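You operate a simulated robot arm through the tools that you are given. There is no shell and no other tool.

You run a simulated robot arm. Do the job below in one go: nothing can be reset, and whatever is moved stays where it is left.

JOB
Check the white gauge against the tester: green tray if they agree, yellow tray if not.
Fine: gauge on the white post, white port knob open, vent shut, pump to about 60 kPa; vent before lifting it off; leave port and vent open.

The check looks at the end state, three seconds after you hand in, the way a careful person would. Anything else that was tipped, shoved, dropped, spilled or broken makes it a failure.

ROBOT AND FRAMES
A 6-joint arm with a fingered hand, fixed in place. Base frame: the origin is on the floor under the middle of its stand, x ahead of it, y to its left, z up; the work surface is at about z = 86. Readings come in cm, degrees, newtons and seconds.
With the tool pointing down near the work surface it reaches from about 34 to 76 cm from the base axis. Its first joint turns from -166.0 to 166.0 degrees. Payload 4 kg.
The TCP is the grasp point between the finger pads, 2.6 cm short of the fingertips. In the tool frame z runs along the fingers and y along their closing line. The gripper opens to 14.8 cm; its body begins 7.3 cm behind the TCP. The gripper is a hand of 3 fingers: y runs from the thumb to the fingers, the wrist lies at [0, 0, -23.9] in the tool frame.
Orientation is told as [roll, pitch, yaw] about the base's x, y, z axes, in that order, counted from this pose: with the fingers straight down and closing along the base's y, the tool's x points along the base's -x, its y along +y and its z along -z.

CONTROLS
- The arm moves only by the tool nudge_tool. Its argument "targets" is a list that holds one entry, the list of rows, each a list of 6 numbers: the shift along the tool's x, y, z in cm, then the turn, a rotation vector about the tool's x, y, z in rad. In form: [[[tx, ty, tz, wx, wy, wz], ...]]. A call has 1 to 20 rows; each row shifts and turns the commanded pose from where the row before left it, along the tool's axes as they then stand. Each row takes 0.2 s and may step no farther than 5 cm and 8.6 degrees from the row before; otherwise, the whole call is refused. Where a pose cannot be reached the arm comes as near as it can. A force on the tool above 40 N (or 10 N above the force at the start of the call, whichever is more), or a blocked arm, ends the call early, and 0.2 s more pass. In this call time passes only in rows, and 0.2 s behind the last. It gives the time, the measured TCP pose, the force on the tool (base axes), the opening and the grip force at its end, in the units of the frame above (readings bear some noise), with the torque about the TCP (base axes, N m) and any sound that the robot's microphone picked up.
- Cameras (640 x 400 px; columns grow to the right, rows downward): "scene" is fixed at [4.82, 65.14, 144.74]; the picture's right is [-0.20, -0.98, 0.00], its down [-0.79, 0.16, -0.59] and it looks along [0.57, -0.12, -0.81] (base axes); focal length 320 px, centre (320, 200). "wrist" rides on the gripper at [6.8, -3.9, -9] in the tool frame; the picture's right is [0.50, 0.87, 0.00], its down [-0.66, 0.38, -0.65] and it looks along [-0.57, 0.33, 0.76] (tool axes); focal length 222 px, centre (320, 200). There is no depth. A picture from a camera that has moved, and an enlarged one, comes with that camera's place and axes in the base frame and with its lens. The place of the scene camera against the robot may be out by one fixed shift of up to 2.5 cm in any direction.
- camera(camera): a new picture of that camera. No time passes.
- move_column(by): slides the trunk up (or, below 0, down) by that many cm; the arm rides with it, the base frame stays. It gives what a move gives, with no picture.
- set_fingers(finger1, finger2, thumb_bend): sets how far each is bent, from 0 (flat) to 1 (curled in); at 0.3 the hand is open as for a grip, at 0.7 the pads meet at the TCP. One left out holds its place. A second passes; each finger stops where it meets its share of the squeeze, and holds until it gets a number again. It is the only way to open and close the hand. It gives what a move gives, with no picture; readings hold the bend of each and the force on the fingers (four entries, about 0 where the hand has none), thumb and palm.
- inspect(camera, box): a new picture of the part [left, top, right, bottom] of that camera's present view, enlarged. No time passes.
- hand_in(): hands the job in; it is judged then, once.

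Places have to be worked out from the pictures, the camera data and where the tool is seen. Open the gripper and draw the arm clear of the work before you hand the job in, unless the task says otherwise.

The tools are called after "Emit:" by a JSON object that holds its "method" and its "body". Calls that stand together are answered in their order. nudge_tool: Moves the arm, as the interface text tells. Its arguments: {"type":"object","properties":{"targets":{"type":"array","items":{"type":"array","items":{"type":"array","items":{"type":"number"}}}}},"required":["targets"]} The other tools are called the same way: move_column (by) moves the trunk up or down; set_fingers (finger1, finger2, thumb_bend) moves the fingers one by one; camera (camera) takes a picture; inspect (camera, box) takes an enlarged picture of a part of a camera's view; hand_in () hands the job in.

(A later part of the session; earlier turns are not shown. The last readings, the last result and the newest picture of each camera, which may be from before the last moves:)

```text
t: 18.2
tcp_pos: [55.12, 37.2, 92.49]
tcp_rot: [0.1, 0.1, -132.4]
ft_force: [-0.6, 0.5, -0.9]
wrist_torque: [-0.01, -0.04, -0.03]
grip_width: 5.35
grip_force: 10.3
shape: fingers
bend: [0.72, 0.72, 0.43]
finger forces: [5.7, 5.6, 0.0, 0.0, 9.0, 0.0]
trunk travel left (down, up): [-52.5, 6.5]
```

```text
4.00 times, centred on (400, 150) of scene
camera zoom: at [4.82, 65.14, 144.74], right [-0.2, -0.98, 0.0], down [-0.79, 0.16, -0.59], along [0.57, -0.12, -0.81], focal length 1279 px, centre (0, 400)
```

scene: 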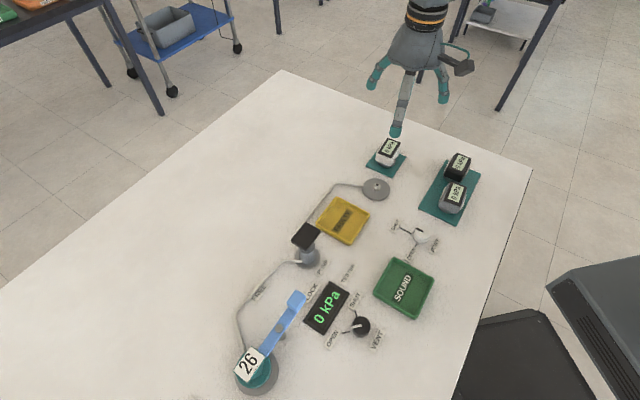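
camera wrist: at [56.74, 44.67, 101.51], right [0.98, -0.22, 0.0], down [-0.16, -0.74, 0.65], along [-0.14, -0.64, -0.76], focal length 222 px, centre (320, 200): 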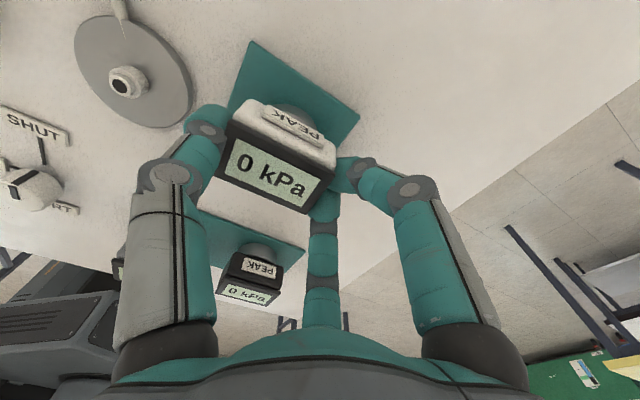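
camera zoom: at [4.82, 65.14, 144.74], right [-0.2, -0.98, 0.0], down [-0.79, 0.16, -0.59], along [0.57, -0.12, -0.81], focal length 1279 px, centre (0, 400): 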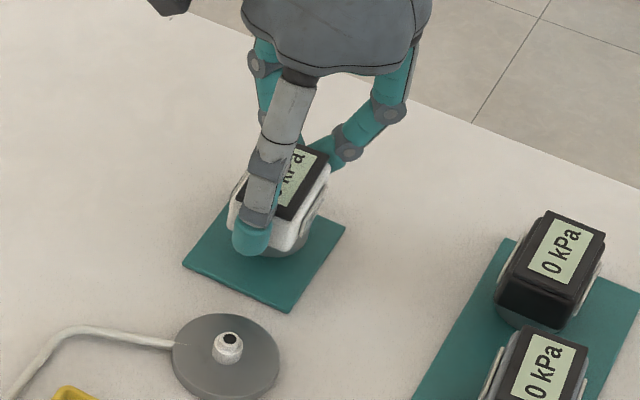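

The gauge is lifted and steady with PEAK untouched. Two wrist views place the post's nipple top at about [45.2, 43.9, 88.0]. I'll raise the gauge and carry it over there, then check alignment.

Emit:
{"method": "nudge_tool", "body": {"targets": [[[0, 0, -1.5, 0, 0, 0], [0, 0, -1.5, 0, 0, 0], [0, 0, -1.5, 0, 0, 0], [-0.29, -1.85, 0, 0, 0, 0], [-0.29, -1.85, 0, 0, 0, 0], [-0.29, -1.85, 0, 0, 0, 0], [-0.29, -1.85, 0, 0, 0, 0], [-0.29, -1.83, 0, 0, 0, 0]]]}}

Emit:
{"method": "camera", "body": {"camera": "wrist"}}

Emit:
{"method": "inspect", "body": {"camera": "wrist", "box": [140, 30, 460, 230]}}

Emit:
{"method": "inspect", "body": {"camera": "scene", "box": [310, 100, 430, 220]}}

```text
t: 20.0
tcp_pos: [47.4, 42.01, 96.92]
tcp_rot: [0.0, 0.0, -132.4]
ft_force: [0.2, -0.2, -0.4]
wrist_torque: [-0.01, -0.03, -0.02]
grip_width: 5.31
grip_force: 10.1
shape: fingers
bend: [0.72, 0.72, 0.43]
finger forces: [5.6, 5.7, 0.1, 0.0, 9.0, 0.0]
trunk travel left (down, up): [-52.5, 6.5]
```

```text
taken
camera wrist: at [49.01, 49.68, 106.04], right [0.98, -0.22, 0.0], down [-0.16, -0.74, 0.65], along [-0.14, -0.64, -0.76], focal length 222 px, centre (320, 200)
```

wrist: 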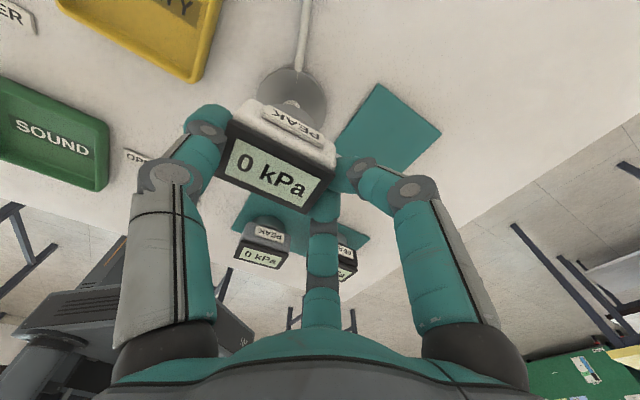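

```text
2.00 times, centred on (300, 130) of wrist
camera zoom: at [49.01, 49.68, 106.04], right [0.98, -0.22, 0.0], down [-0.16, -0.74, 0.65], along [-0.14, -0.64, -0.76], focal length 444 px, centre (360, 340)
```

zoom: 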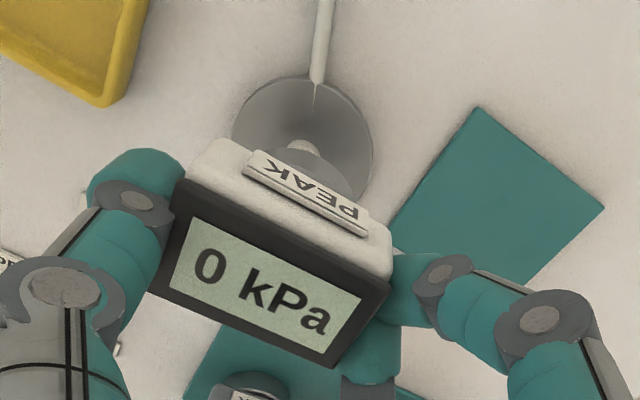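

```text
3.33 times, centred on (370, 160) of scene
camera zoom: at [4.82, 65.14, 144.74], right [-0.2, -0.98, 0.0], down [-0.79, 0.16, -0.59], along [0.57, -0.12, -0.81], focal length 1066 px, centre (153, 333)
```

zoom: 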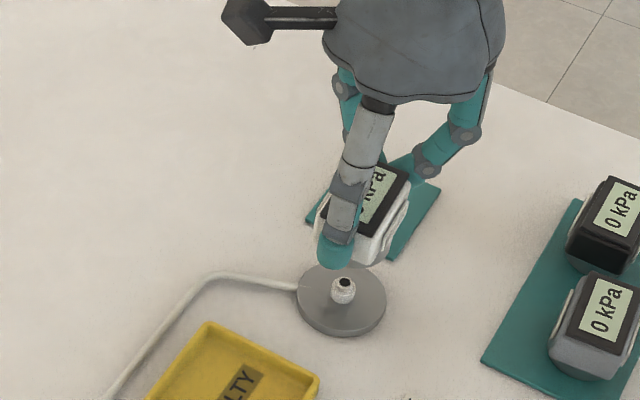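

I'll zoom in on the collar and nipple for fine alignment.

Emit:
{"method": "inspect", "body": {"camera": "wrist", "box": [240, 60, 340, 140]}}

Emit:
{"method": "inspect", "body": {"camera": "scene", "box": [345, 140, 415, 200]}}

```text
5.00 times, centred on (290, 100) of wrist
camera zoom: at [49.01, 49.68, 106.04], right [0.98, -0.22, 0.0], down [-0.16, -0.74, 0.65], along [-0.14, -0.64, -0.76], focal length 1111 px, centre (470, 700)
```

zoom: 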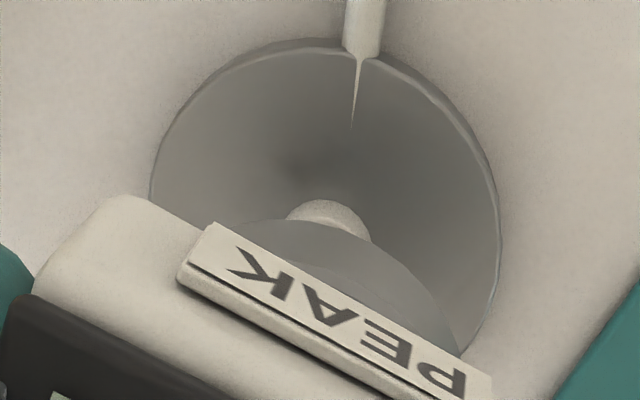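

```text
6.67 times, centred on (380, 170) of scene
camera zoom: at [4.82, 65.14, 144.74], right [-0.2, -0.98, 0.0], down [-0.79, 0.16, -0.59], along [0.57, -0.12, -0.81], focal length 2131 px, centre (-80, 400)
```

zoom: 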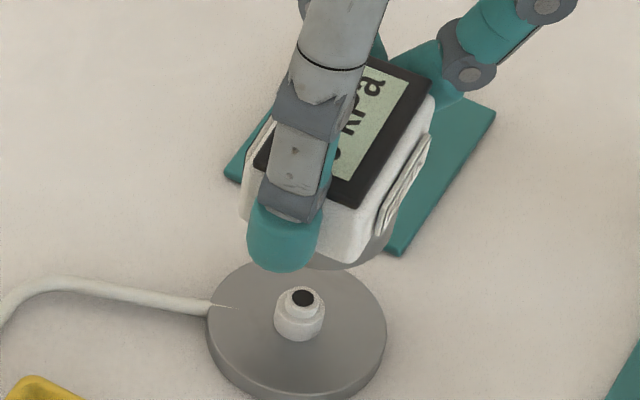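

I'll cross-check the tilt of the held gauge from the scene camera at high zoom.

Emit:
{"method": "inspect", "body": {"camera": "scene", "box": [365, 150, 413, 190]}}

Emit:
{"method": "inspect", "body": {"camera": "wrist", "box": [210, 90, 350, 220]}}

```text
10.00 times, centred on (389, 170) of scene
camera zoom: at [4.82, 65.14, 144.74], right [-0.2, -0.98, 0.0], down [-0.79, 0.16, -0.59], along [0.57, -0.12, -0.81], focal length 3197 px, centre (-370, 500)
```

zoom: 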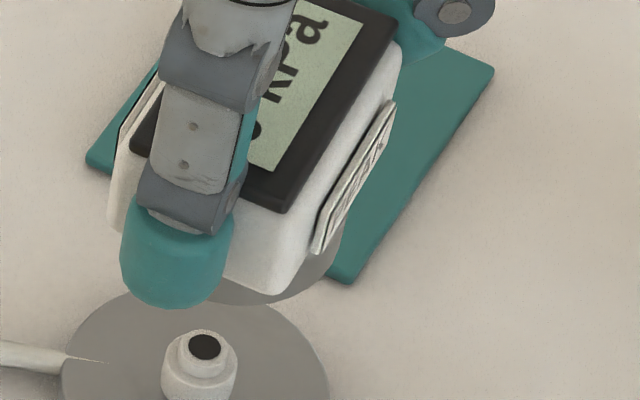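

```text
3.08 times, centred on (280, 155) of wrist
camera zoom: at [49.01, 49.68, 106.04], right [0.98, -0.22, 0.0], down [-0.16, -0.74, 0.65], along [-0.14, -0.64, -0.76], focal length 684 px, centre (443, 338)
```

zoom: 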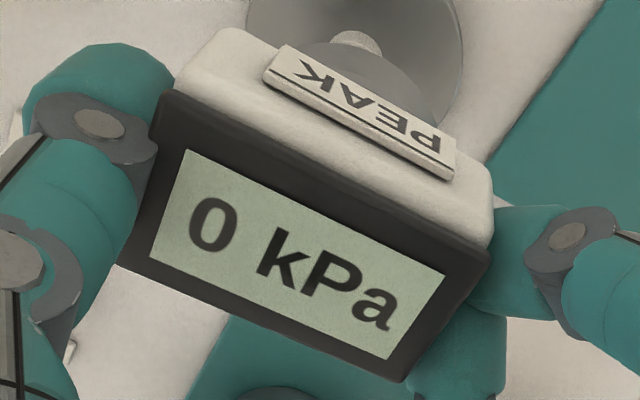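

The gauge is level, with its axis about 0.35 cm short of the nipple. I'll apply a fine shift and lower until the gauge bottom is just above the nipple.

Emit:
{"method": "nudge_tool", "body": {"targets": [[[0.17, -0.32, 0, 0, 0, 0], [0, 0, 1.0, 0, 0, 0], [0, 0, 1.0, 0, 0, 0], [0, 0, 0.8, 0, 0, 0]]]}}

Emit:
{"method": "inspect", "body": {"camera": "wrist", "box": [220, 50, 340, 140]}}

Emit:
{"method": "inspect", "body": {"camera": "scene", "box": [350, 155, 406, 200]}}

```text
t: 21.0
tcp_pos: [47.4, 42.49, 94.15]
tcp_rot: [0.0, 0.0, -132.4]
ft_force: [0.1, -0.2, -1.0]
wrist_torque: [-0.01, -0.02, -0.02]
grip_width: 5.36
grip_force: 9.6
shape: fingers
bend: [0.72, 0.72, 0.43]
finger forces: [5.7, 5.7, 0.0, 0.0, 9.0, 0.1]
trunk travel left (down, up): [-52.5, 6.5]
```

```text
4.44 times, centred on (280, 95) of wrist
camera zoom: at [48.96, 50.12, 103.19], right [0.98, -0.22, 0.0], down [-0.16, -0.74, 0.65], along [-0.14, -0.64, -0.76], focal length 987 px, centre (498, 667)
```

zoom: 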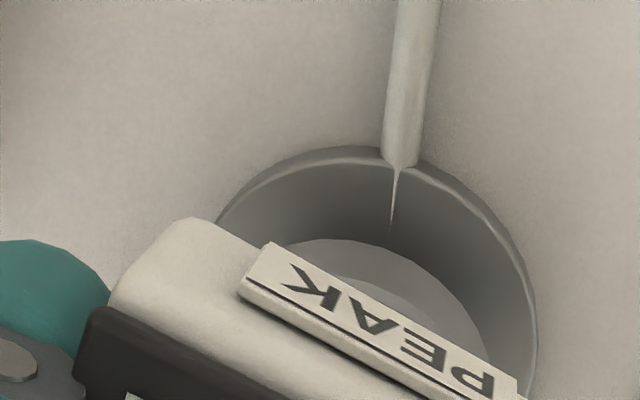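

```text
8.89 times, centred on (378, 178) of scene
camera zoom: at [4.82, 65.14, 144.74], right [-0.2, -0.98, 0.0], down [-0.79, 0.16, -0.59], along [0.57, -0.12, -0.81], focal length 2842 px, centre (-196, 400)
```

zoom: 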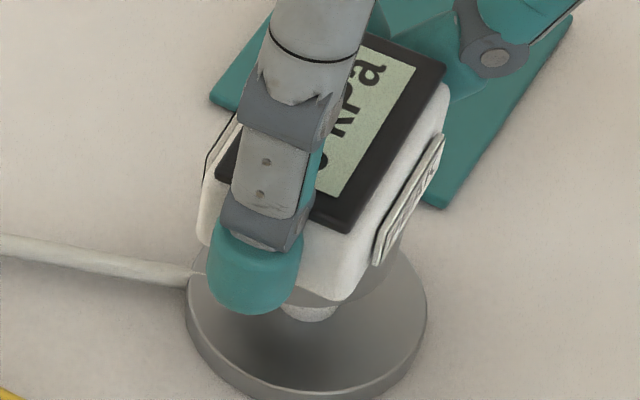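

The collar rim fit puts the gauge base at about [45.2, 44.0], and the nipple is at [45.22, 43.9], so they line up. I'll lower slowly while watching the force.

Emit:
{"method": "nudge_tool", "body": {"targets": [[[-0.05, 0.05, 0.3, 0, 0, 0], [0, 0, 0.3, 0, 0, 0], [0, 0, 0.3, 0, 0, 0], [0, 0, 0.3, 0, 0, 0]]]}}

Emit:
{"method": "inspect", "body": {"camera": "scene", "box": [350, 155, 406, 200]}}

```text
t: 22.0
tcp_pos: [47.19, 42.52, 92.88]
tcp_rot: [0.0, 0.1, -132.3]
ft_force: [1.3, 0.4, -0.8]
wrist_torque: [-0.03, -0.06, -0.02]
grip_width: 5.34
grip_force: 10.2
shape: fingers
bend: [0.72, 0.72, 0.43]
finger forces: [5.7, 5.6, 0.1, 0.1, 9.0, 0.0]
trunk travel left (down, up): [-52.5, 6.5]
```

```text
8.89 times, centred on (378, 178) of scene
camera zoom: at [4.82, 65.14, 144.74], right [-0.2, -0.98, 0.0], down [-0.79, 0.16, -0.59], along [0.57, -0.12, -0.81], focal length 2842 px, centre (-196, 400)
```

zoom: 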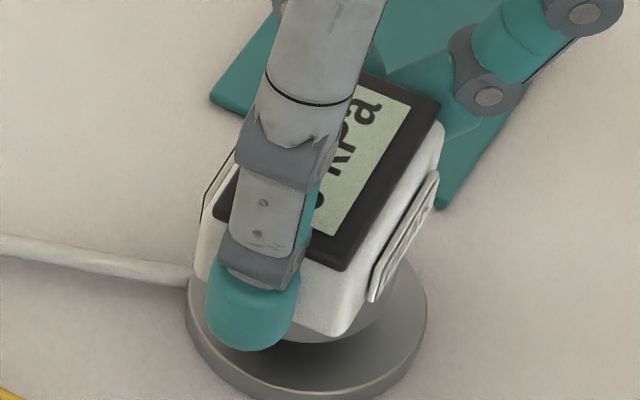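

There is no resistance at a height below the nipple top, so the nipple is entering the socket. I'll continue down gently until it seats.

Emit:
{"method": "nudge_tool", "body": {"targets": [[[0, 0, 0.25, 0, 0, 0], [0, 0, 0.25, 0, 0, 0], [0, 0, 0.2, 0, 0, 0]]]}}

Emit:
{"method": "inspect", "body": {"camera": "scene", "box": [350, 155, 406, 200]}}

Emit:
{"method": "inspect", "body": {"camera": "wrist", "box": [220, 50, 340, 140]}}

```text
t: 22.8
tcp_pos: [47.15, 42.59, 92.29]
tcp_rot: [-0.1, 0.0, -132.3]
ft_force: [1.2, 0.2, -1.3]
wrist_torque: [-0.01, -0.03, -0.02]
grip_width: 5.35
grip_force: 10.2
shape: fingers
bend: [0.72, 0.72, 0.43]
finger forces: [5.8, 5.9, 0.0, 0.0, 8.9, 0.1]
trunk travel left (down, up): [-52.5, 6.5]
```

```text
8.89 times, centred on (378, 178) of scene
camera zoom: at [4.82, 65.14, 144.74], right [-0.2, -0.98, 0.0], down [-0.79, 0.16, -0.59], along [0.57, -0.12, -0.81], focal length 2842 px, centre (-196, 400)
```

zoom: 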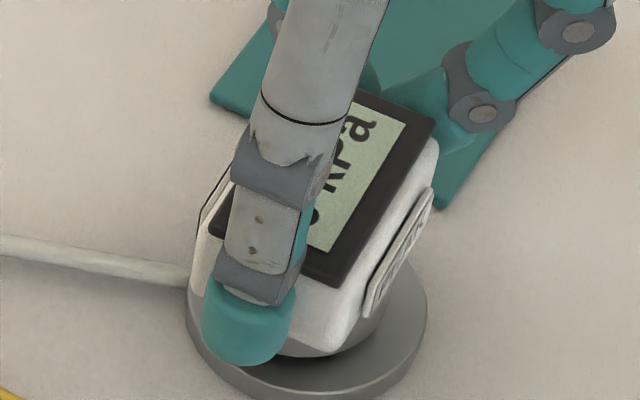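

```text
4.44 times, centred on (280, 95) of wrist
camera zoom: at [48.85, 50.08, 101.34], right [0.98, -0.22, 0.0], down [-0.16, -0.74, 0.65], along [-0.14, -0.64, -0.76], focal length 987 px, centre (498, 667)
```

zoom: 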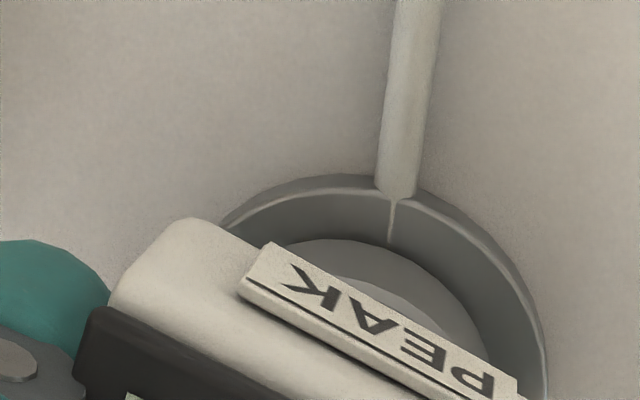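

It's nearly seated, with only about 1 N of side load. I'll continue in tiny steps.

Emit:
{"method": "nudge_tool", "body": {"targets": [[[0, 0, 0.15, 0, 0, 0], [0, 0, 0.15, 0, 0, 0]]]}}

Emit:
{"method": "inspect", "body": {"camera": "scene", "box": [350, 155, 406, 200]}}

```text
t: 23.4
tcp_pos: [47.16, 42.34, 92.08]
tcp_rot: [0.1, 0.0, -132.4]
ft_force: [-0.6, 0.0, -1.3]
wrist_torque: [-0.04, -0.03, -0.04]
grip_width: 5.36
grip_force: 10.3
shape: fingers
bend: [0.72, 0.72, 0.43]
finger forces: [5.6, 5.7, 0.0, 0.0, 9.0, 0.1]
trunk travel left (down, up): [-52.5, 6.5]
```

```text
8.89 times, centred on (378, 178) of scene
camera zoom: at [4.82, 65.14, 144.74], right [-0.2, -0.98, 0.0], down [-0.79, 0.16, -0.59], along [0.57, -0.12, -0.81], focal length 2842 px, centre (-196, 400)
```

zoom: 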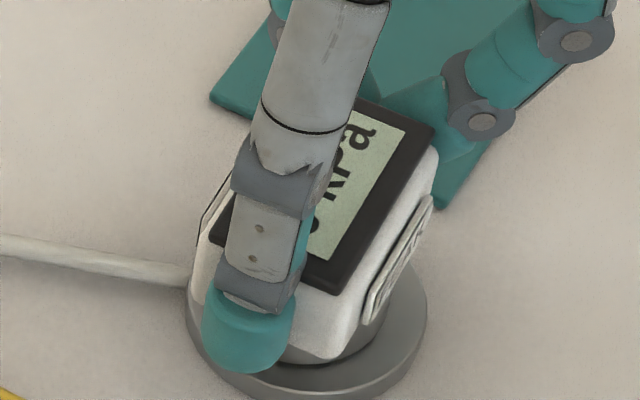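

There's no seating force yet; the reading is still about −1 N, which is the gauge's own weight. I'll keep going in small steps.

Emit:
{"method": "nudge_tool", "body": {"targets": [[[0, 0, 0.12, 0, 0, 0], [0, 0, 0.12, 0, 0, 0]]]}}

Emit:
{"method": "nudge_tool", "body": {"targets": [[[0, 0, 0.1, 0, 0, 0], [0, 0, 0.1, 0, 0, 0]]]}}

```text
t: 24.0
tcp_pos: [47.35, 42.47, 91.81]
tcp_rot: [-0.1, 0.1, -132.5]
ft_force: [0.8, -1.5, 6.1]
wrist_torque: [0.14, 0.17, -0.01]
grip_width: 5.34
grip_force: 10.4
shape: fingers
bend: [0.72, 0.72, 0.43]
finger forces: [6.4, 6.6, 0.0, 0.0, 8.4, 0.1]
trunk travel left (down, up): [-52.5, 6.5]
```

```text
t: 24.6
tcp_pos: [47.25, 42.45, 91.58]
tcp_rot: [0.0, 0.0, -132.5]
ft_force: [0.8, -3.7, 11.9]
wrist_torque: [0.17, 0.26, 0.09]
grip_width: 5.33
grip_force: 11.7
shape: fingers
bend: [0.72, 0.72, 0.44]
finger forces: [7.4, 7.5, 0.0, 0.0, 8.8, 0.0]
trunk travel left (down, up): [-52.5, 6.5]
```

Upward force has risen to 12 N at TCP z≈91.6, so it looks seated. I'll check the picture before releasing.

Emit:
{"method": "inspect", "body": {"camera": "scene", "box": [350, 155, 406, 200]}}

Emit:
{"method": "inspect", "body": {"camera": "wrist", "box": [180, 50, 380, 210]}}

```text
8.89 times, centred on (378, 178) of scene
camera zoom: at [4.82, 65.14, 144.74], right [-0.2, -0.98, 0.0], down [-0.79, 0.16, -0.59], along [0.57, -0.12, -0.81], focal length 2842 px, centre (-196, 400)
```

zoom: 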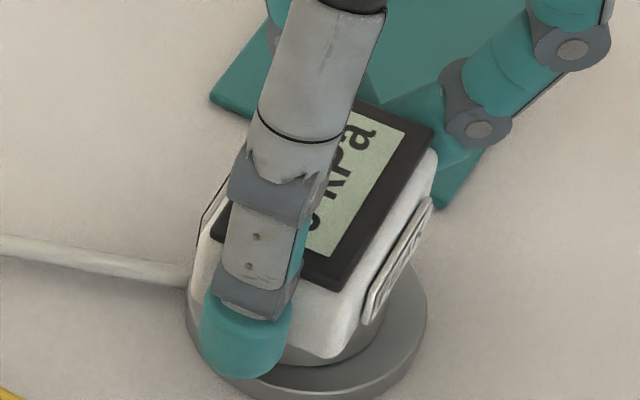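

```text
2.50 times, centred on (280, 130) of wrist
camera zoom: at [48.94, 50.03, 100.65], right [0.98, -0.22, 0.0], down [-0.16, -0.74, 0.65], along [-0.14, -0.64, -0.76], focal length 555 px, centre (420, 375)
```

zoom: 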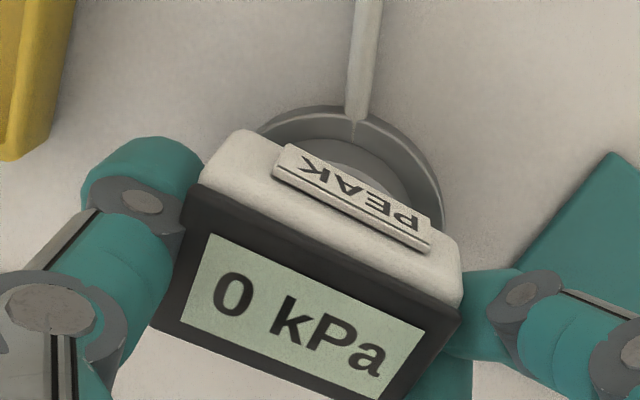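

The gauge is fully down on the post. I'll ease off the downward load and open the fingers in two stages.

Emit:
{"method": "nudge_tool", "body": {"targets": [[[0, 0, -0.2, 0, 0, 0]]]}}

Emit:
{"method": "set_fingers", "body": {"finger1": 0.63, "finger2": 0.63, "thumb_bend": 0.37}}

Emit:
{"method": "set_fingers", "body": {"finger1": 0.52, "finger2": 0.52, "thumb_bend": 0.32}}

Emit:
{"method": "inspect", "body": {"camera": "wrist", "box": [140, 20, 460, 220]}}

Emit:
{"method": "inspect", "body": {"camera": "scene", "box": [330, 130, 430, 210]}}

```text
t: 25.0
tcp_pos: [47.15, 42.48, 91.65]
tcp_rot: [0.0, -0.2, -132.5]
ft_force: [0.8, -0.2, 0.2]
wrist_torque: [-0.01, 0.03, 0.0]
grip_width: 5.34
grip_force: 10.9
shape: fingers
bend: [0.72, 0.72, 0.44]
finger forces: [6.1, 6.1, 0.0, 0.0, 9.0, 0.0]
trunk travel left (down, up): [-52.5, 6.5]
```

```text
t: 26.0
tcp_pos: [47.26, 42.47, 91.88]
tcp_rot: [0.0, 0.0, -132.3]
ft_force: [-0.4, 0.4, -0.6]
wrist_torque: [-0.01, -0.02, 0.01]
grip_width: 6.6
grip_force: 0.0
shape: fingers
bend: [0.63, 0.63, 0.37]
finger forces: [0.0, 0.1, 0.0, 0.0, 0.1, 0.1]
trunk travel left (down, up): [-52.5, 6.5]
```

```text
t: 27.0
tcp_pos: [47.17, 42.52, 91.82]
tcp_rot: [-0.1, 0.0, -132.4]
ft_force: [-0.3, 1.1, -0.6]
wrist_torque: [-0.01, 0.0, -0.02]
grip_width: 8.96
grip_force: 0.2
shape: fingers
bend: [0.52, 0.52, 0.32]
finger forces: [0.1, 0.0, 0.0, 0.0, 0.0, 0.0]
trunk travel left (down, up): [-52.5, 6.5]
```

```text
2.00 times, centred on (300, 120) of wrist
camera zoom: at [48.92, 50.1, 100.83], right [0.98, -0.22, 0.0], down [-0.16, -0.74, 0.65], along [-0.14, -0.64, -0.76], focal length 444 px, centre (360, 360)
```

zoom: 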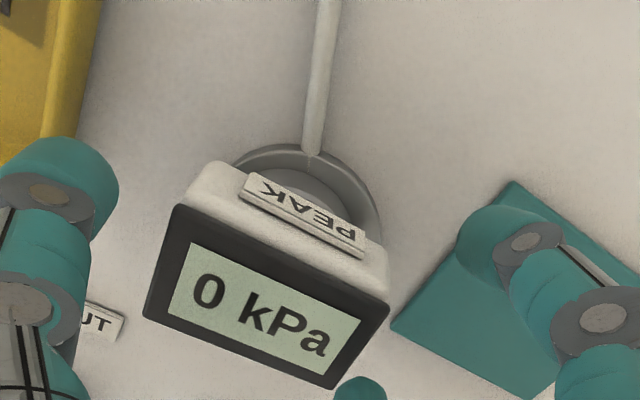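

```text
5.00 times, centred on (380, 170) of scene
camera zoom: at [4.82, 65.14, 144.74], right [-0.2, -0.98, 0.0], down [-0.79, 0.16, -0.59], along [0.57, -0.12, -0.81], focal length 1598 px, centre (20, 350)
```

zoom: 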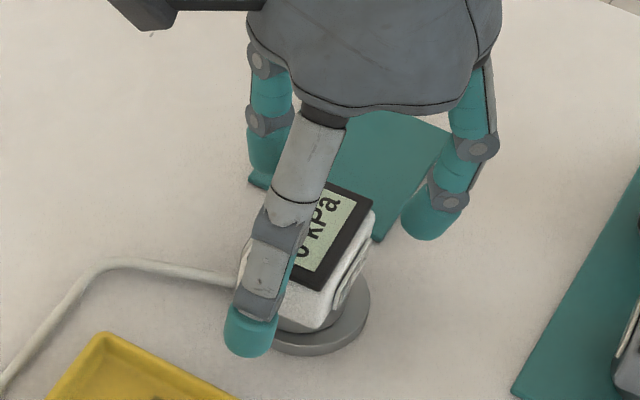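

The gauge stands on the post, released cleanly and reading 0 kPa. I'll rise straight up, then move over the port knob at about [31.5, 39] to look at it.

Emit:
{"method": "nudge_tool", "body": {"targets": [[[0, 0, -2, 0, 0, 0], [0, 0, -2, 0, 0, 0], [0, 0, -2, 0, 0, 0], [0, 0, -2.2, 0, 0, 0], [0, 0, 0, 0, 0, -0.1012], [0, 0, 0, 0, 0, -0.1012], [0, 0, 0, 0, 0, -0.1012], [-2.44, -3.19, 0, 0, 0, 0], [-2.44, -3.19, 0, 0, 0, 0], [-2.44, -3.19, 0, 0, 0, 0], [-2.44, -3.19, 0, 0, 0, 0]]]}}

Emit:
{"method": "camera", "body": {"camera": "wrist"}}

Emit:
{"method": "camera", "body": {"camera": "scene"}}

Emit:
{"method": "inspect", "body": {"camera": "wrist", "box": [240, 60, 400, 180]}}

```text
t: 29.4
tcp_pos: [31.21, 38.79, 99.76]
tcp_rot: [0.0, 0.0, -114.9]
ft_force: [0.5, -0.7, 0.0]
wrist_torque: [0.02, -0.01, -0.01]
grip_width: 8.97
grip_force: 0.0
shape: fingers
bend: [0.52, 0.52, 0.32]
finger forces: [0.1, 0.1, 0.0, 0.1, 0.1, 0.0]
trunk travel left (down, up): [-52.5, 6.5]
```

```text
taken
camera wrist: at [30.52, 46.5, 108.86], right [1.0, 0.09, 0.0], down [0.07, -0.75, 0.65], along [0.06, -0.65, -0.76], focal length 222 px, centre (320, 200)
```

wrist: 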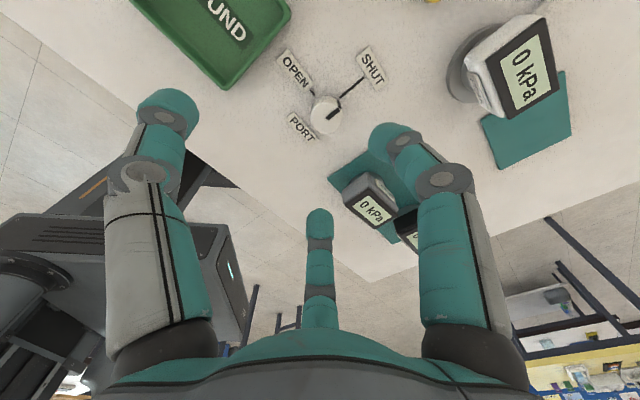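

```text
taken
```

scene: 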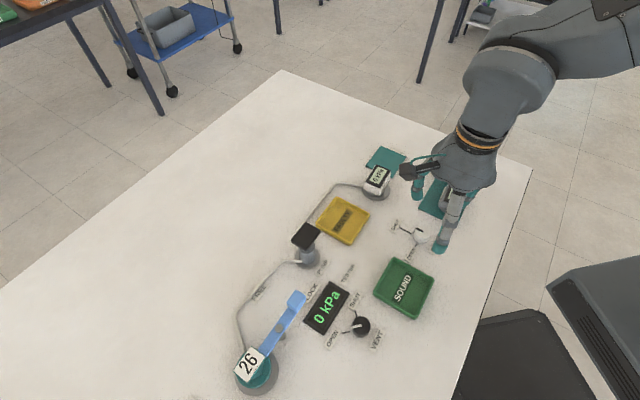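

```text
3.33 times, centred on (320, 120) of wrist
camera zoom: at [30.52, 46.5, 108.86], right [1.0, 0.09, 0.0], down [0.07, -0.75, 0.65], along [0.06, -0.65, -0.76], focal length 740 px, centre (320, 467)
```

zoom: 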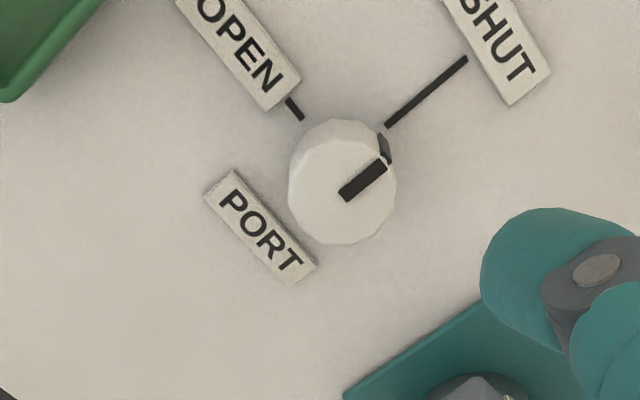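

I'll zoom in more on the knob to get its exact centre, size and height.

Emit:
{"method": "inspect", "body": {"camera": "wrist", "box": [300, 85, 356, 140]}}

Emit:
{"method": "inspect", "body": {"camera": "scene", "box": [400, 215, 440, 255]}}

```text
7.27 times, centred on (328, 112) of wrist
camera zoom: at [30.52, 46.5, 108.86], right [1.0, 0.09, 0.0], down [0.07, -0.75, 0.65], along [0.06, -0.65, -0.76], focal length 1615 px, centre (262, 836)
```

zoom: 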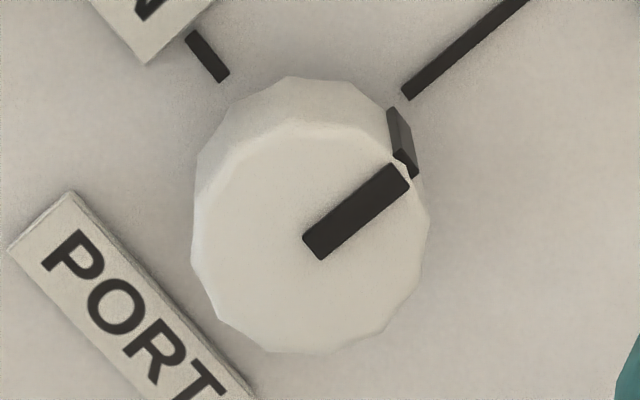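

```text
10.00 times, centred on (420, 235) of scene
camera zoom: at [4.82, 65.14, 144.74], right [-0.2, -0.98, 0.0], down [-0.79, 0.16, -0.59], along [0.57, -0.12, -0.81], focal length 3197 px, centre (-680, -150)
```

zoom: 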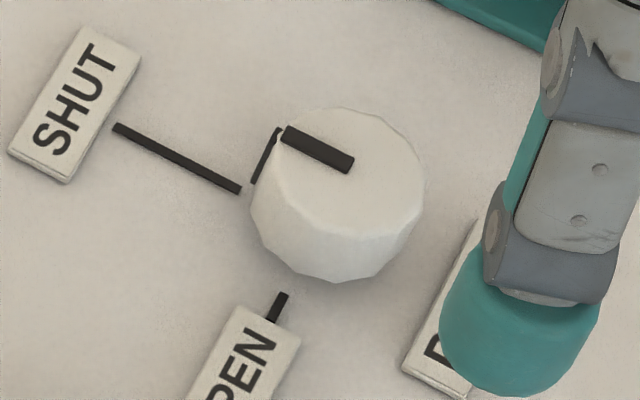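

The knob centre works out at about [31.86, 38.86], radius ≈1.55, top z≈88.2. I'll shape all three fingers evenly, centre on the knob and come down partway for a check.

Emit:
{"method": "set_fingers", "body": {"finger1": 0.53, "finger2": 0.53, "thumb_bend": 0.53}}

Emit:
{"method": "nudge_tool", "body": {"targets": [[[0.43, 0.53, 0, 0, 0, 0], [0, 0, 2, 0, 0, 0], [0, 0, 2, 0, 0, 0], [0, 0, 2, 0, 0, 0]]]}}

Emit:
{"method": "inspect", "body": {"camera": "wrist", "box": [200, 60, 440, 210]}}

Emit:
{"method": "inspect", "body": {"camera": "scene", "box": [370, 170, 490, 270]}}

```text
t: 30.4
tcp_pos: [31.18, 38.82, 99.85]
tcp_rot: [-0.1, 0.0, -115.1]
ft_force: [0.1, -0.3, 0.0]
wrist_torque: [0.03, 0.0, 0.02]
grip_width: 5.28
grip_force: 0.1
shape: fingers
bend: [0.53, 0.53, 0.53]
finger forces: [0.0, 0.1, 0.0, 0.0, 0.0, 0.0]
trunk travel left (down, up): [-52.5, 6.5]
```

```text
t: 31.4
tcp_pos: [32.0, 38.97, 93.67]
tcp_rot: [0.0, 0.0, -115.1]
ft_force: [0.9, 0.4, -0.9]
wrist_torque: [0.01, 0.0, 0.01]
grip_width: 5.27
grip_force: 0.1
shape: fingers
bend: [0.53, 0.53, 0.53]
finger forces: [0.1, 0.0, 0.1, 0.0, 0.0, 0.1]
trunk travel left (down, up): [-52.5, 6.5]
```

```text
2.67 times, centred on (320, 135) of wrist
camera zoom: at [31.31, 46.74, 102.73], right [1.0, 0.09, 0.0], down [0.07, -0.75, 0.65], along [0.06, -0.65, -0.76], focal length 592 px, centre (320, 373)
```

zoom: 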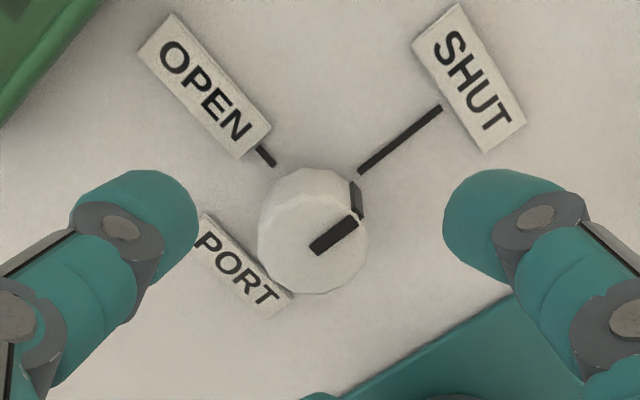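

```text
4.00 times, centred on (430, 220) of scene
camera zoom: at [4.82, 65.14, 144.74], right [-0.2, -0.98, 0.0], down [-0.79, 0.16, -0.59], along [0.57, -0.12, -0.81], focal length 1279 px, centre (-120, 120)
```

zoom: 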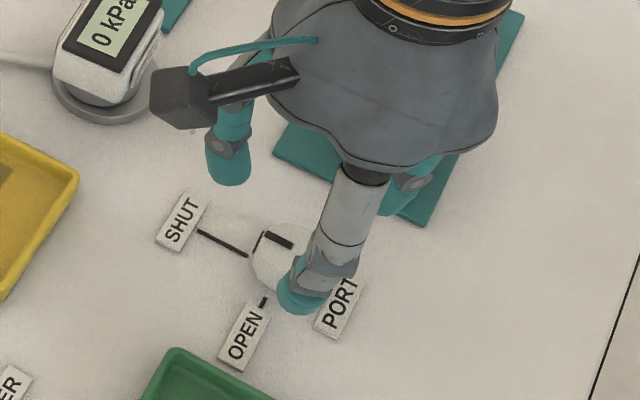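

I'm centred within about 0.1 cm. I'll make a small correction and lower so the fingertips surround the upper half of the knob.

Emit:
{"method": "nudge_tool", "body": {"targets": [[[-0.08, -0.1, 1.4, 0, 0, 0], [0, 0, 1.4, 0, 0, 0], [0, 0, 1.1, 0, 0, 0]]]}}

Emit:
{"method": "inspect", "body": {"camera": "wrist", "box": [200, 60, 440, 210]}}

Emit:
{"method": "inspect", "body": {"camera": "scene", "box": [380, 190, 470, 265]}}

```text
t: 32.2
tcp_pos: [31.95, 39.17, 89.83]
tcp_rot: [0.0, 0.0, -115.0]
ft_force: [0.6, 0.6, -0.1]
wrist_torque: [0.01, -0.01, -0.01]
grip_width: 5.27
grip_force: 0.1
shape: fingers
bend: [0.53, 0.53, 0.53]
finger forces: [0.0, 0.0, 0.0, 0.1, 0.0, 0.0]
trunk travel left (down, up): [-52.5, 6.5]
```

```text
2.67 times, centred on (320, 135) of wrist
camera zoom: at [31.36, 46.83, 98.88], right [1.0, 0.09, 0.0], down [0.07, -0.75, 0.65], along [0.06, -0.65, -0.76], focal length 592 px, centre (320, 373)
```

zoom: 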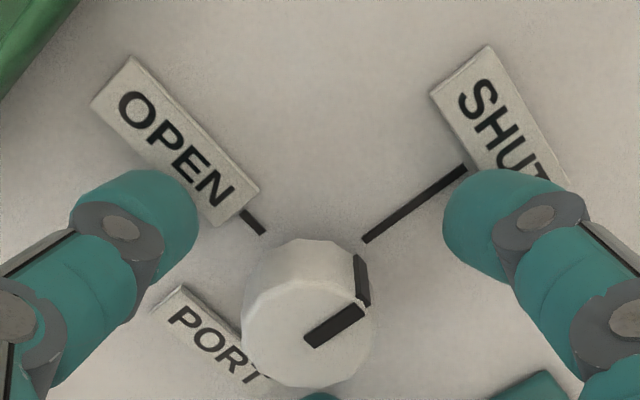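

```text
5.33 times, centred on (425, 228) of scene
camera zoom: at [4.82, 65.14, 144.74], right [-0.2, -0.98, 0.0], down [-0.79, 0.16, -0.59], along [0.57, -0.12, -0.81], focal length 1705 px, centre (-240, 53)
```

zoom: 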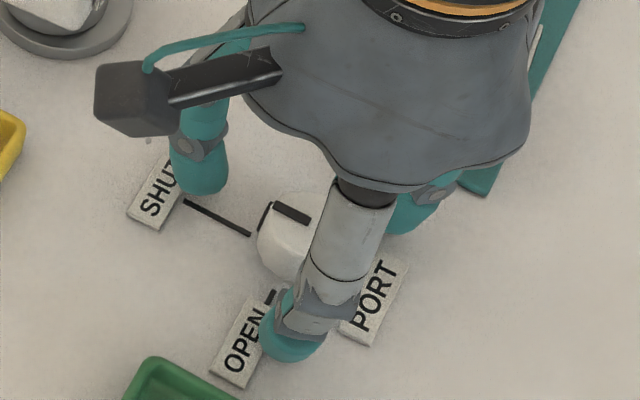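

The TCP sits about 0.25 cm off the knob axis, so I'll correct that, then close to near contact.

Emit:
{"method": "nudge_tool", "body": {"targets": [[[-0.23, -0.11, 0.05, 0, 0, 0]]]}}

Emit:
{"method": "set_fingers", "body": {"finger1": 0.6, "finger2": 0.6, "thumb_bend": 0.6}}

Emit:
{"method": "inspect", "body": {"camera": "wrist", "box": [200, 80, 440, 230]}}

```text
t: 32.6
tcp_pos: [31.85, 38.9, 89.82]
tcp_rot: [0.0, 0.0, -115.0]
ft_force: [-0.7, 0.4, -0.4]
wrist_torque: [-0.03, -0.01, -0.01]
grip_width: 5.27
grip_force: 0.0
shape: fingers
bend: [0.53, 0.53, 0.53]
finger forces: [0.1, 0.0, 0.0, 0.1, 0.0, 0.1]
trunk travel left (down, up): [-52.5, 6.5]
```

```text
t: 33.6
tcp_pos: [31.94, 38.96, 89.91]
tcp_rot: [0.0, 0.0, -115.0]
ft_force: [0.4, -1.0, 0.4]
wrist_torque: [0.01, -0.02, 0.0]
grip_width: 3.02
grip_force: 0.1
shape: fingers
bend: [0.6, 0.6, 0.6]
finger forces: [0.0, 0.0, 0.1, 0.0, 0.0, 0.0]
trunk travel left (down, up): [-52.5, 6.5]
```

```text
2.67 times, centred on (320, 155) of wrist
camera zoom: at [31.2, 46.71, 98.88], right [1.0, 0.09, 0.0], down [0.07, -0.75, 0.65], along [0.06, -0.65, -0.76], focal length 592 px, centre (320, 320)
```

zoom: 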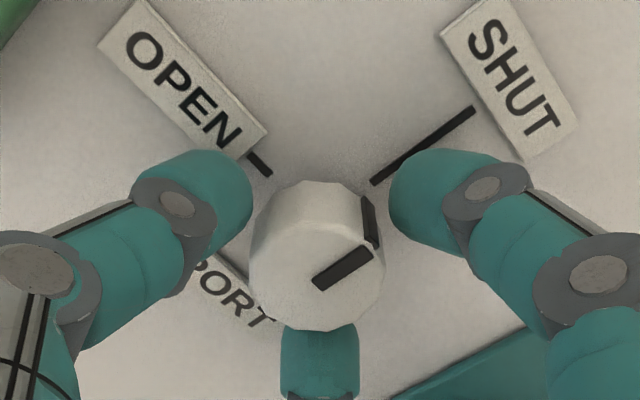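

The fingers ring the knob evenly. I'll lower 0.15 cm and close to grip it.

Emit:
{"method": "nudge_tool", "body": {"targets": [[[0, 0, 0.15, 0, 0, 0]]]}}

Emit:
{"method": "set_fingers", "body": {"finger1": 0.66, "finger2": 0.66, "thumb_bend": 0.66}}

Emit:
{"method": "inspect", "body": {"camera": "wrist", "box": [200, 80, 440, 230]}}

```text
t: 34.0
tcp_pos: [31.97, 38.97, 89.69]
tcp_rot: [0.0, 0.0, -115.0]
ft_force: [-0.1, 0.0, -0.5]
wrist_torque: [-0.01, 0.0, 0.0]
grip_width: 3.02
grip_force: 0.0
shape: fingers
bend: [0.6, 0.6, 0.6]
finger forces: [0.0, 0.0, 0.1, 0.0, 0.0, 0.0]
trunk travel left (down, up): [-52.5, 6.5]
```

```text
t: 35.0
tcp_pos: [31.77, 39.04, 89.71]
tcp_rot: [0.1, 0.0, -115.0]
ft_force: [-0.8, -0.5, -0.1]
wrist_torque: [0.03, 0.04, -0.01]
grip_width: 2.01
grip_force: 4.9
shape: fingers
bend: [0.63, 0.62, 0.64]
finger forces: [2.2, 3.1, 0.0, 0.1, 4.1, 0.0]
trunk travel left (down, up): [-52.5, 6.5]
```

```text
2.67 times, centred on (320, 155) of wrist
camera zoom: at [31.19, 46.76, 98.69], right [1.0, 0.09, 0.0], down [0.07, -0.75, 0.65], along [0.06, -0.65, -0.76], focal length 592 px, centre (320, 320)
```

zoom: 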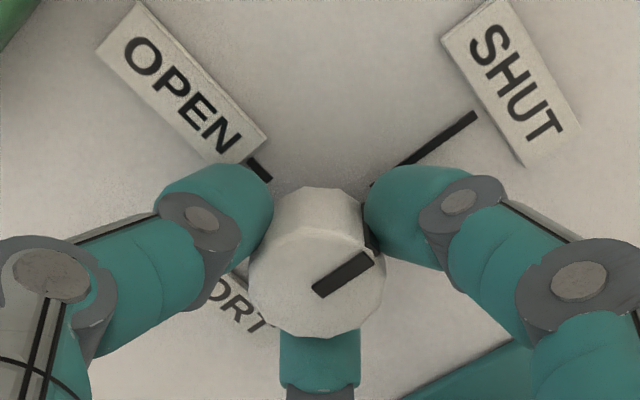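

The knob is gripped evenly at 2–4 N per finger. I'll turn counter-clockwise from above (SHUT → OPEN), trying a quarter of the way first to confirm the knob follows.

Emit:
{"method": "nudge_tool", "body": {"targets": [[[0, 0, 0, 0, 0, -0.131], [0, 0, 0, 0, 0, -0.131], [0, 0, 0, 0, 0, -0.131]]]}}

Emit:
{"method": "inspect", "body": {"camera": "wrist", "box": [200, 80, 440, 230]}}

Emit:
{"method": "inspect", "body": {"camera": "scene", "box": [390, 205, 450, 260]}}

```text
t: 35.8
tcp_pos: [31.92, 38.87, 89.65]
tcp_rot: [0.0, -0.1, -92.4]
ft_force: [-3.4, 1.5, -4.4]
wrist_torque: [0.0, 0.05, -0.04]
grip_width: 2.04
grip_force: 4.3
shape: fingers
bend: [0.63, 0.62, 0.63]
finger forces: [1.8, 2.4, 0.0, 0.0, 4.9, 0.1]
trunk travel left (down, up): [-52.5, 6.5]
```

```text
2.67 times, centred on (320, 155) of wrist
camera zoom: at [28.29, 45.89, 98.79], right [0.89, 0.46, 0.0], down [0.35, -0.67, 0.65], along [0.3, -0.58, -0.76], focal length 592 px, centre (320, 320)
```

zoom: 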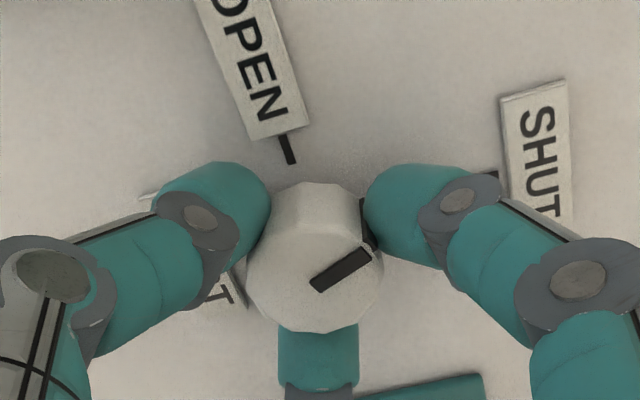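

```text
7.27 times, centred on (420, 232) of scene
camera zoom: at [4.82, 65.14, 144.74], right [-0.2, -0.98, 0.0], down [-0.79, 0.16, -0.59], along [0.57, -0.12, -0.81], focal length 2325 px, centre (-407, -36)
```

zoom: 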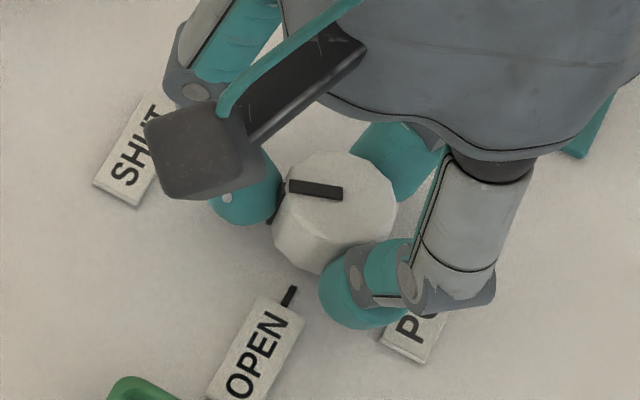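

The knob is turning with the hand. I'll turn the remaining ~67.5°.

Emit:
{"method": "nudge_tool", "body": {"targets": [[[0, 0, 0, 0, 0, -0.131], [0, 0, 0, 0, 0, -0.131], [0, 0, 0, 0, 0, -0.131], [0, 0, 0, 0, 0, -0.131], [0, 0, 0, 0, 0, -0.131], [0, 0, 0, 0, 0, -0.131], [0, 0, 0, 0, 0, -0.131], [0, 0, 0, 0, 0, -0.131], [0, 0, 0, 0, 0, -0.131]]]}}

Emit:
{"method": "inspect", "body": {"camera": "wrist", "box": [200, 80, 440, 230]}}

Emit:
{"method": "inspect", "body": {"camera": "scene", "box": [390, 205, 450, 260]}}

```text
t: 37.8
tcp_pos: [31.81, 38.93, 89.85]
tcp_rot: [0.0, 0.0, -24.9]
ft_force: [-6.1, 0.6, -0.4]
wrist_torque: [-0.01, 0.14, -0.05]
grip_width: 2.11
grip_force: 5.3
shape: fingers
bend: [0.63, 0.63, 0.63]
finger forces: [3.2, 2.1, 0.0, 0.0, 5.0, 0.0]
trunk travel left (down, up): [-52.5, 6.5]
```

```text
2.67 times, centred on (320, 155) of wrist
camera zoom: at [24.12, 38.26, 98.78], right [-0.09, 1.0, 0.0], down [0.75, 0.07, 0.65], along [0.65, 0.06, -0.76], focal length 592 px, centre (320, 320)
```

zoom: 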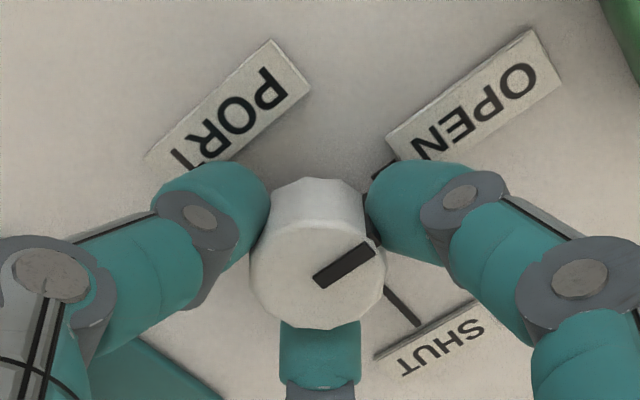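

```text
7.27 times, centred on (420, 232) of scene
camera zoom: at [4.82, 65.14, 144.74], right [-0.2, -0.98, 0.0], down [-0.79, 0.16, -0.59], along [0.57, -0.12, -0.81], focal length 2325 px, centre (-407, -36)
```

zoom: 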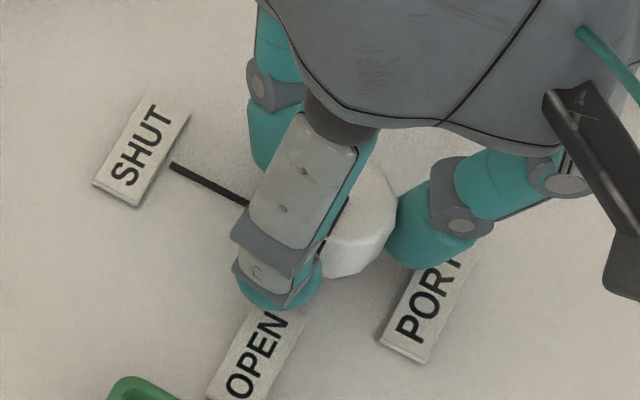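

The pointer has rotated 90° with the hand. I'll open the fingers, rise and check that it points at OPEN.

Emit:
{"method": "set_fingers", "body": {"finger1": 0.54, "finger2": 0.54, "thumb_bend": 0.54}}

Emit:
{"method": "nudge_tool", "body": {"targets": [[[0, 0, -1.5, 0, 0, 0], [0, 0, -2.5, 0, 0, 0], [0, 0, -3, 0, 0, 0], [0, 0, -3, 0, 0, 0]]]}}

Emit:
{"method": "camera", "body": {"camera": "wrist"}}

Emit:
{"method": "inspect", "body": {"camera": "wrist", "box": [240, 60, 400, 180]}}

Emit:
{"method": "inspect", "body": {"camera": "scene", "box": [390, 205, 450, 260]}}

```text
t: 38.8
tcp_pos: [32.03, 39.05, 89.71]
tcp_rot: [0.0, 0.0, -24.8]
ft_force: [0.3, 0.0, -0.2]
wrist_torque: [0.0, 0.02, 0.01]
grip_width: 4.85
grip_force: 0.0
shape: fingers
bend: [0.54, 0.54, 0.54]
finger forces: [0.1, 0.0, 0.1, 0.0, 0.1, 0.0]
trunk travel left (down, up): [-52.5, 6.5]
```

```text
t: 39.8
tcp_pos: [31.95, 38.88, 99.89]
tcp_rot: [0.0, 0.0, -24.9]
ft_force: [0.6, 0.4, -0.9]
wrist_torque: [-0.03, -0.01, -0.01]
grip_width: 4.86
grip_force: 0.0
shape: fingers
bend: [0.54, 0.54, 0.54]
finger forces: [0.0, 0.0, 0.0, 0.1, 0.0, 0.0]
trunk travel left (down, up): [-52.5, 6.5]
```

```text
taken
camera wrist: at [24.14, 38.26, 108.97], right [-0.09, 1.0, 0.0], down [0.75, 0.07, 0.65], along [0.65, 0.06, -0.76], focal length 222 px, centre (320, 200)
```

wrist: 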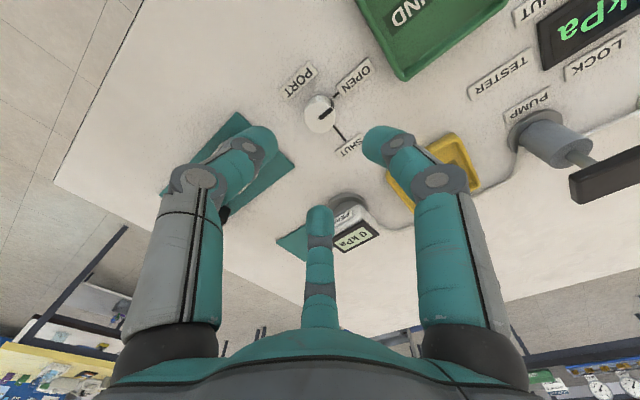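

```text
3.33 times, centred on (320, 120) of wrist
camera zoom: at [24.14, 38.26, 108.97], right [-0.09, 1.0, 0.0], down [0.75, 0.07, 0.65], along [0.65, 0.06, -0.76], focal length 740 px, centre (320, 467)
```

zoom: 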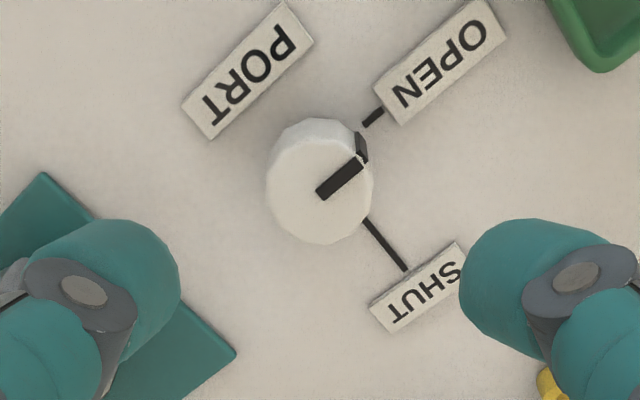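

```text
7.27 times, centred on (420, 232) of scene
camera zoom: at [4.82, 65.14, 144.74], right [-0.2, -0.98, 0.0], down [-0.79, 0.16, -0.59], along [0.57, -0.12, -0.81], focal length 2325 px, centre (-407, -36)
```

zoom: 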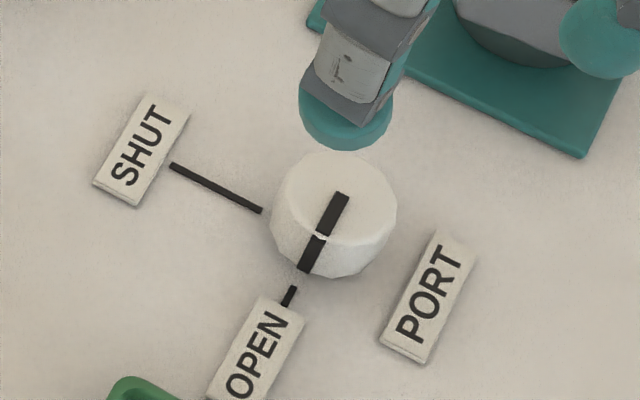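

The port is now OPEN, with the pointer in line with the OPEN mark. Next I'll fly at the same height to the vent knob at about [16, 55.7] and inspect it.

Emit:
{"method": "nudge_tool", "body": {"targets": [[[3.59, 1.42, 0, 0, 0, 0], [3.59, 1.42, 0, 0, 0, 0], [3.59, 1.42, 0, 0, 0, 0], [3.59, 1.42, 0, 0, 0, 0], [3.59, 1.42, 0, 0, 0, 0], [3.59, 1.42, 0, 0, 0, 0], [0, 0, 0, 0, 0, 0.1454], [0, 0, 0, 0, 0, 0.1454], [0, 0, 0, 0, 0, 0.1454]]]}}

Emit:
{"method": "camera", "body": {"camera": "wrist"}}

Emit:
{"method": "inspect", "body": {"camera": "wrist", "box": [240, 50, 400, 170]}}

Emit:
{"method": "camera", "body": {"camera": "scene"}}

```text
t: 41.8
tcp_pos: [15.94, 55.87, 99.72]
tcp_rot: [0.0, 0.0, -50.0]
ft_force: [0.0, 0.5, -0.5]
wrist_torque: [0.02, -0.04, 0.04]
grip_width: 4.84
grip_force: 0.1
shape: fingers
bend: [0.54, 0.54, 0.54]
finger forces: [0.1, 0.0, 0.0, 0.0, 0.0, 0.0]
trunk travel left (down, up): [-52.5, 6.5]
```

```text
taken
camera wrist: at [8.58, 58.47, 108.78], right [0.34, 0.94, 0.0], down [0.71, -0.26, 0.65], along [0.61, -0.22, -0.76], focal length 222 px, centre (320, 200)
```

wrist: 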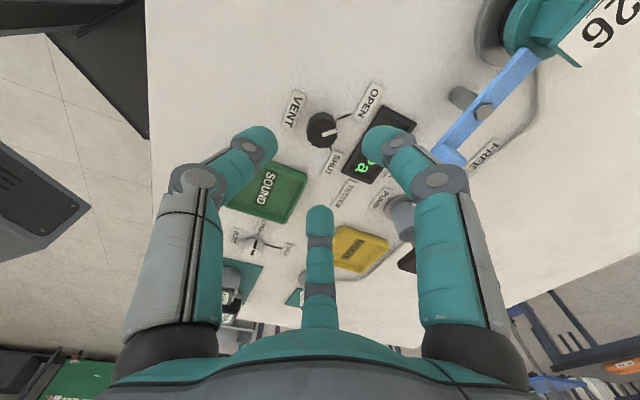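

```text
3.33 times, centred on (320, 110) of wrist
camera zoom: at [8.58, 58.47, 108.78], right [0.34, 0.94, 0.0], down [0.71, -0.26, 0.65], along [0.61, -0.22, -0.76], focal length 740 px, centre (320, 500)
```

zoom: 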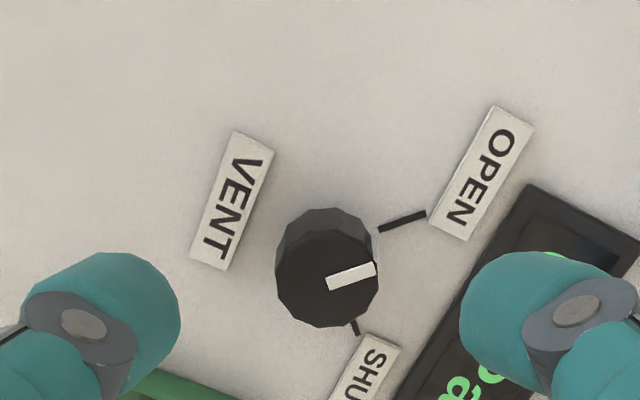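

```text
taken
```

scene: 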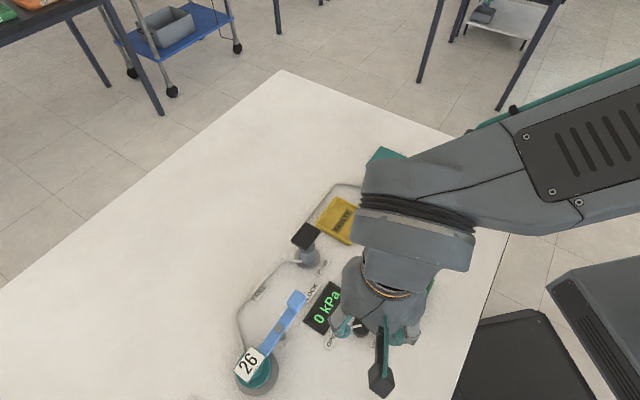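

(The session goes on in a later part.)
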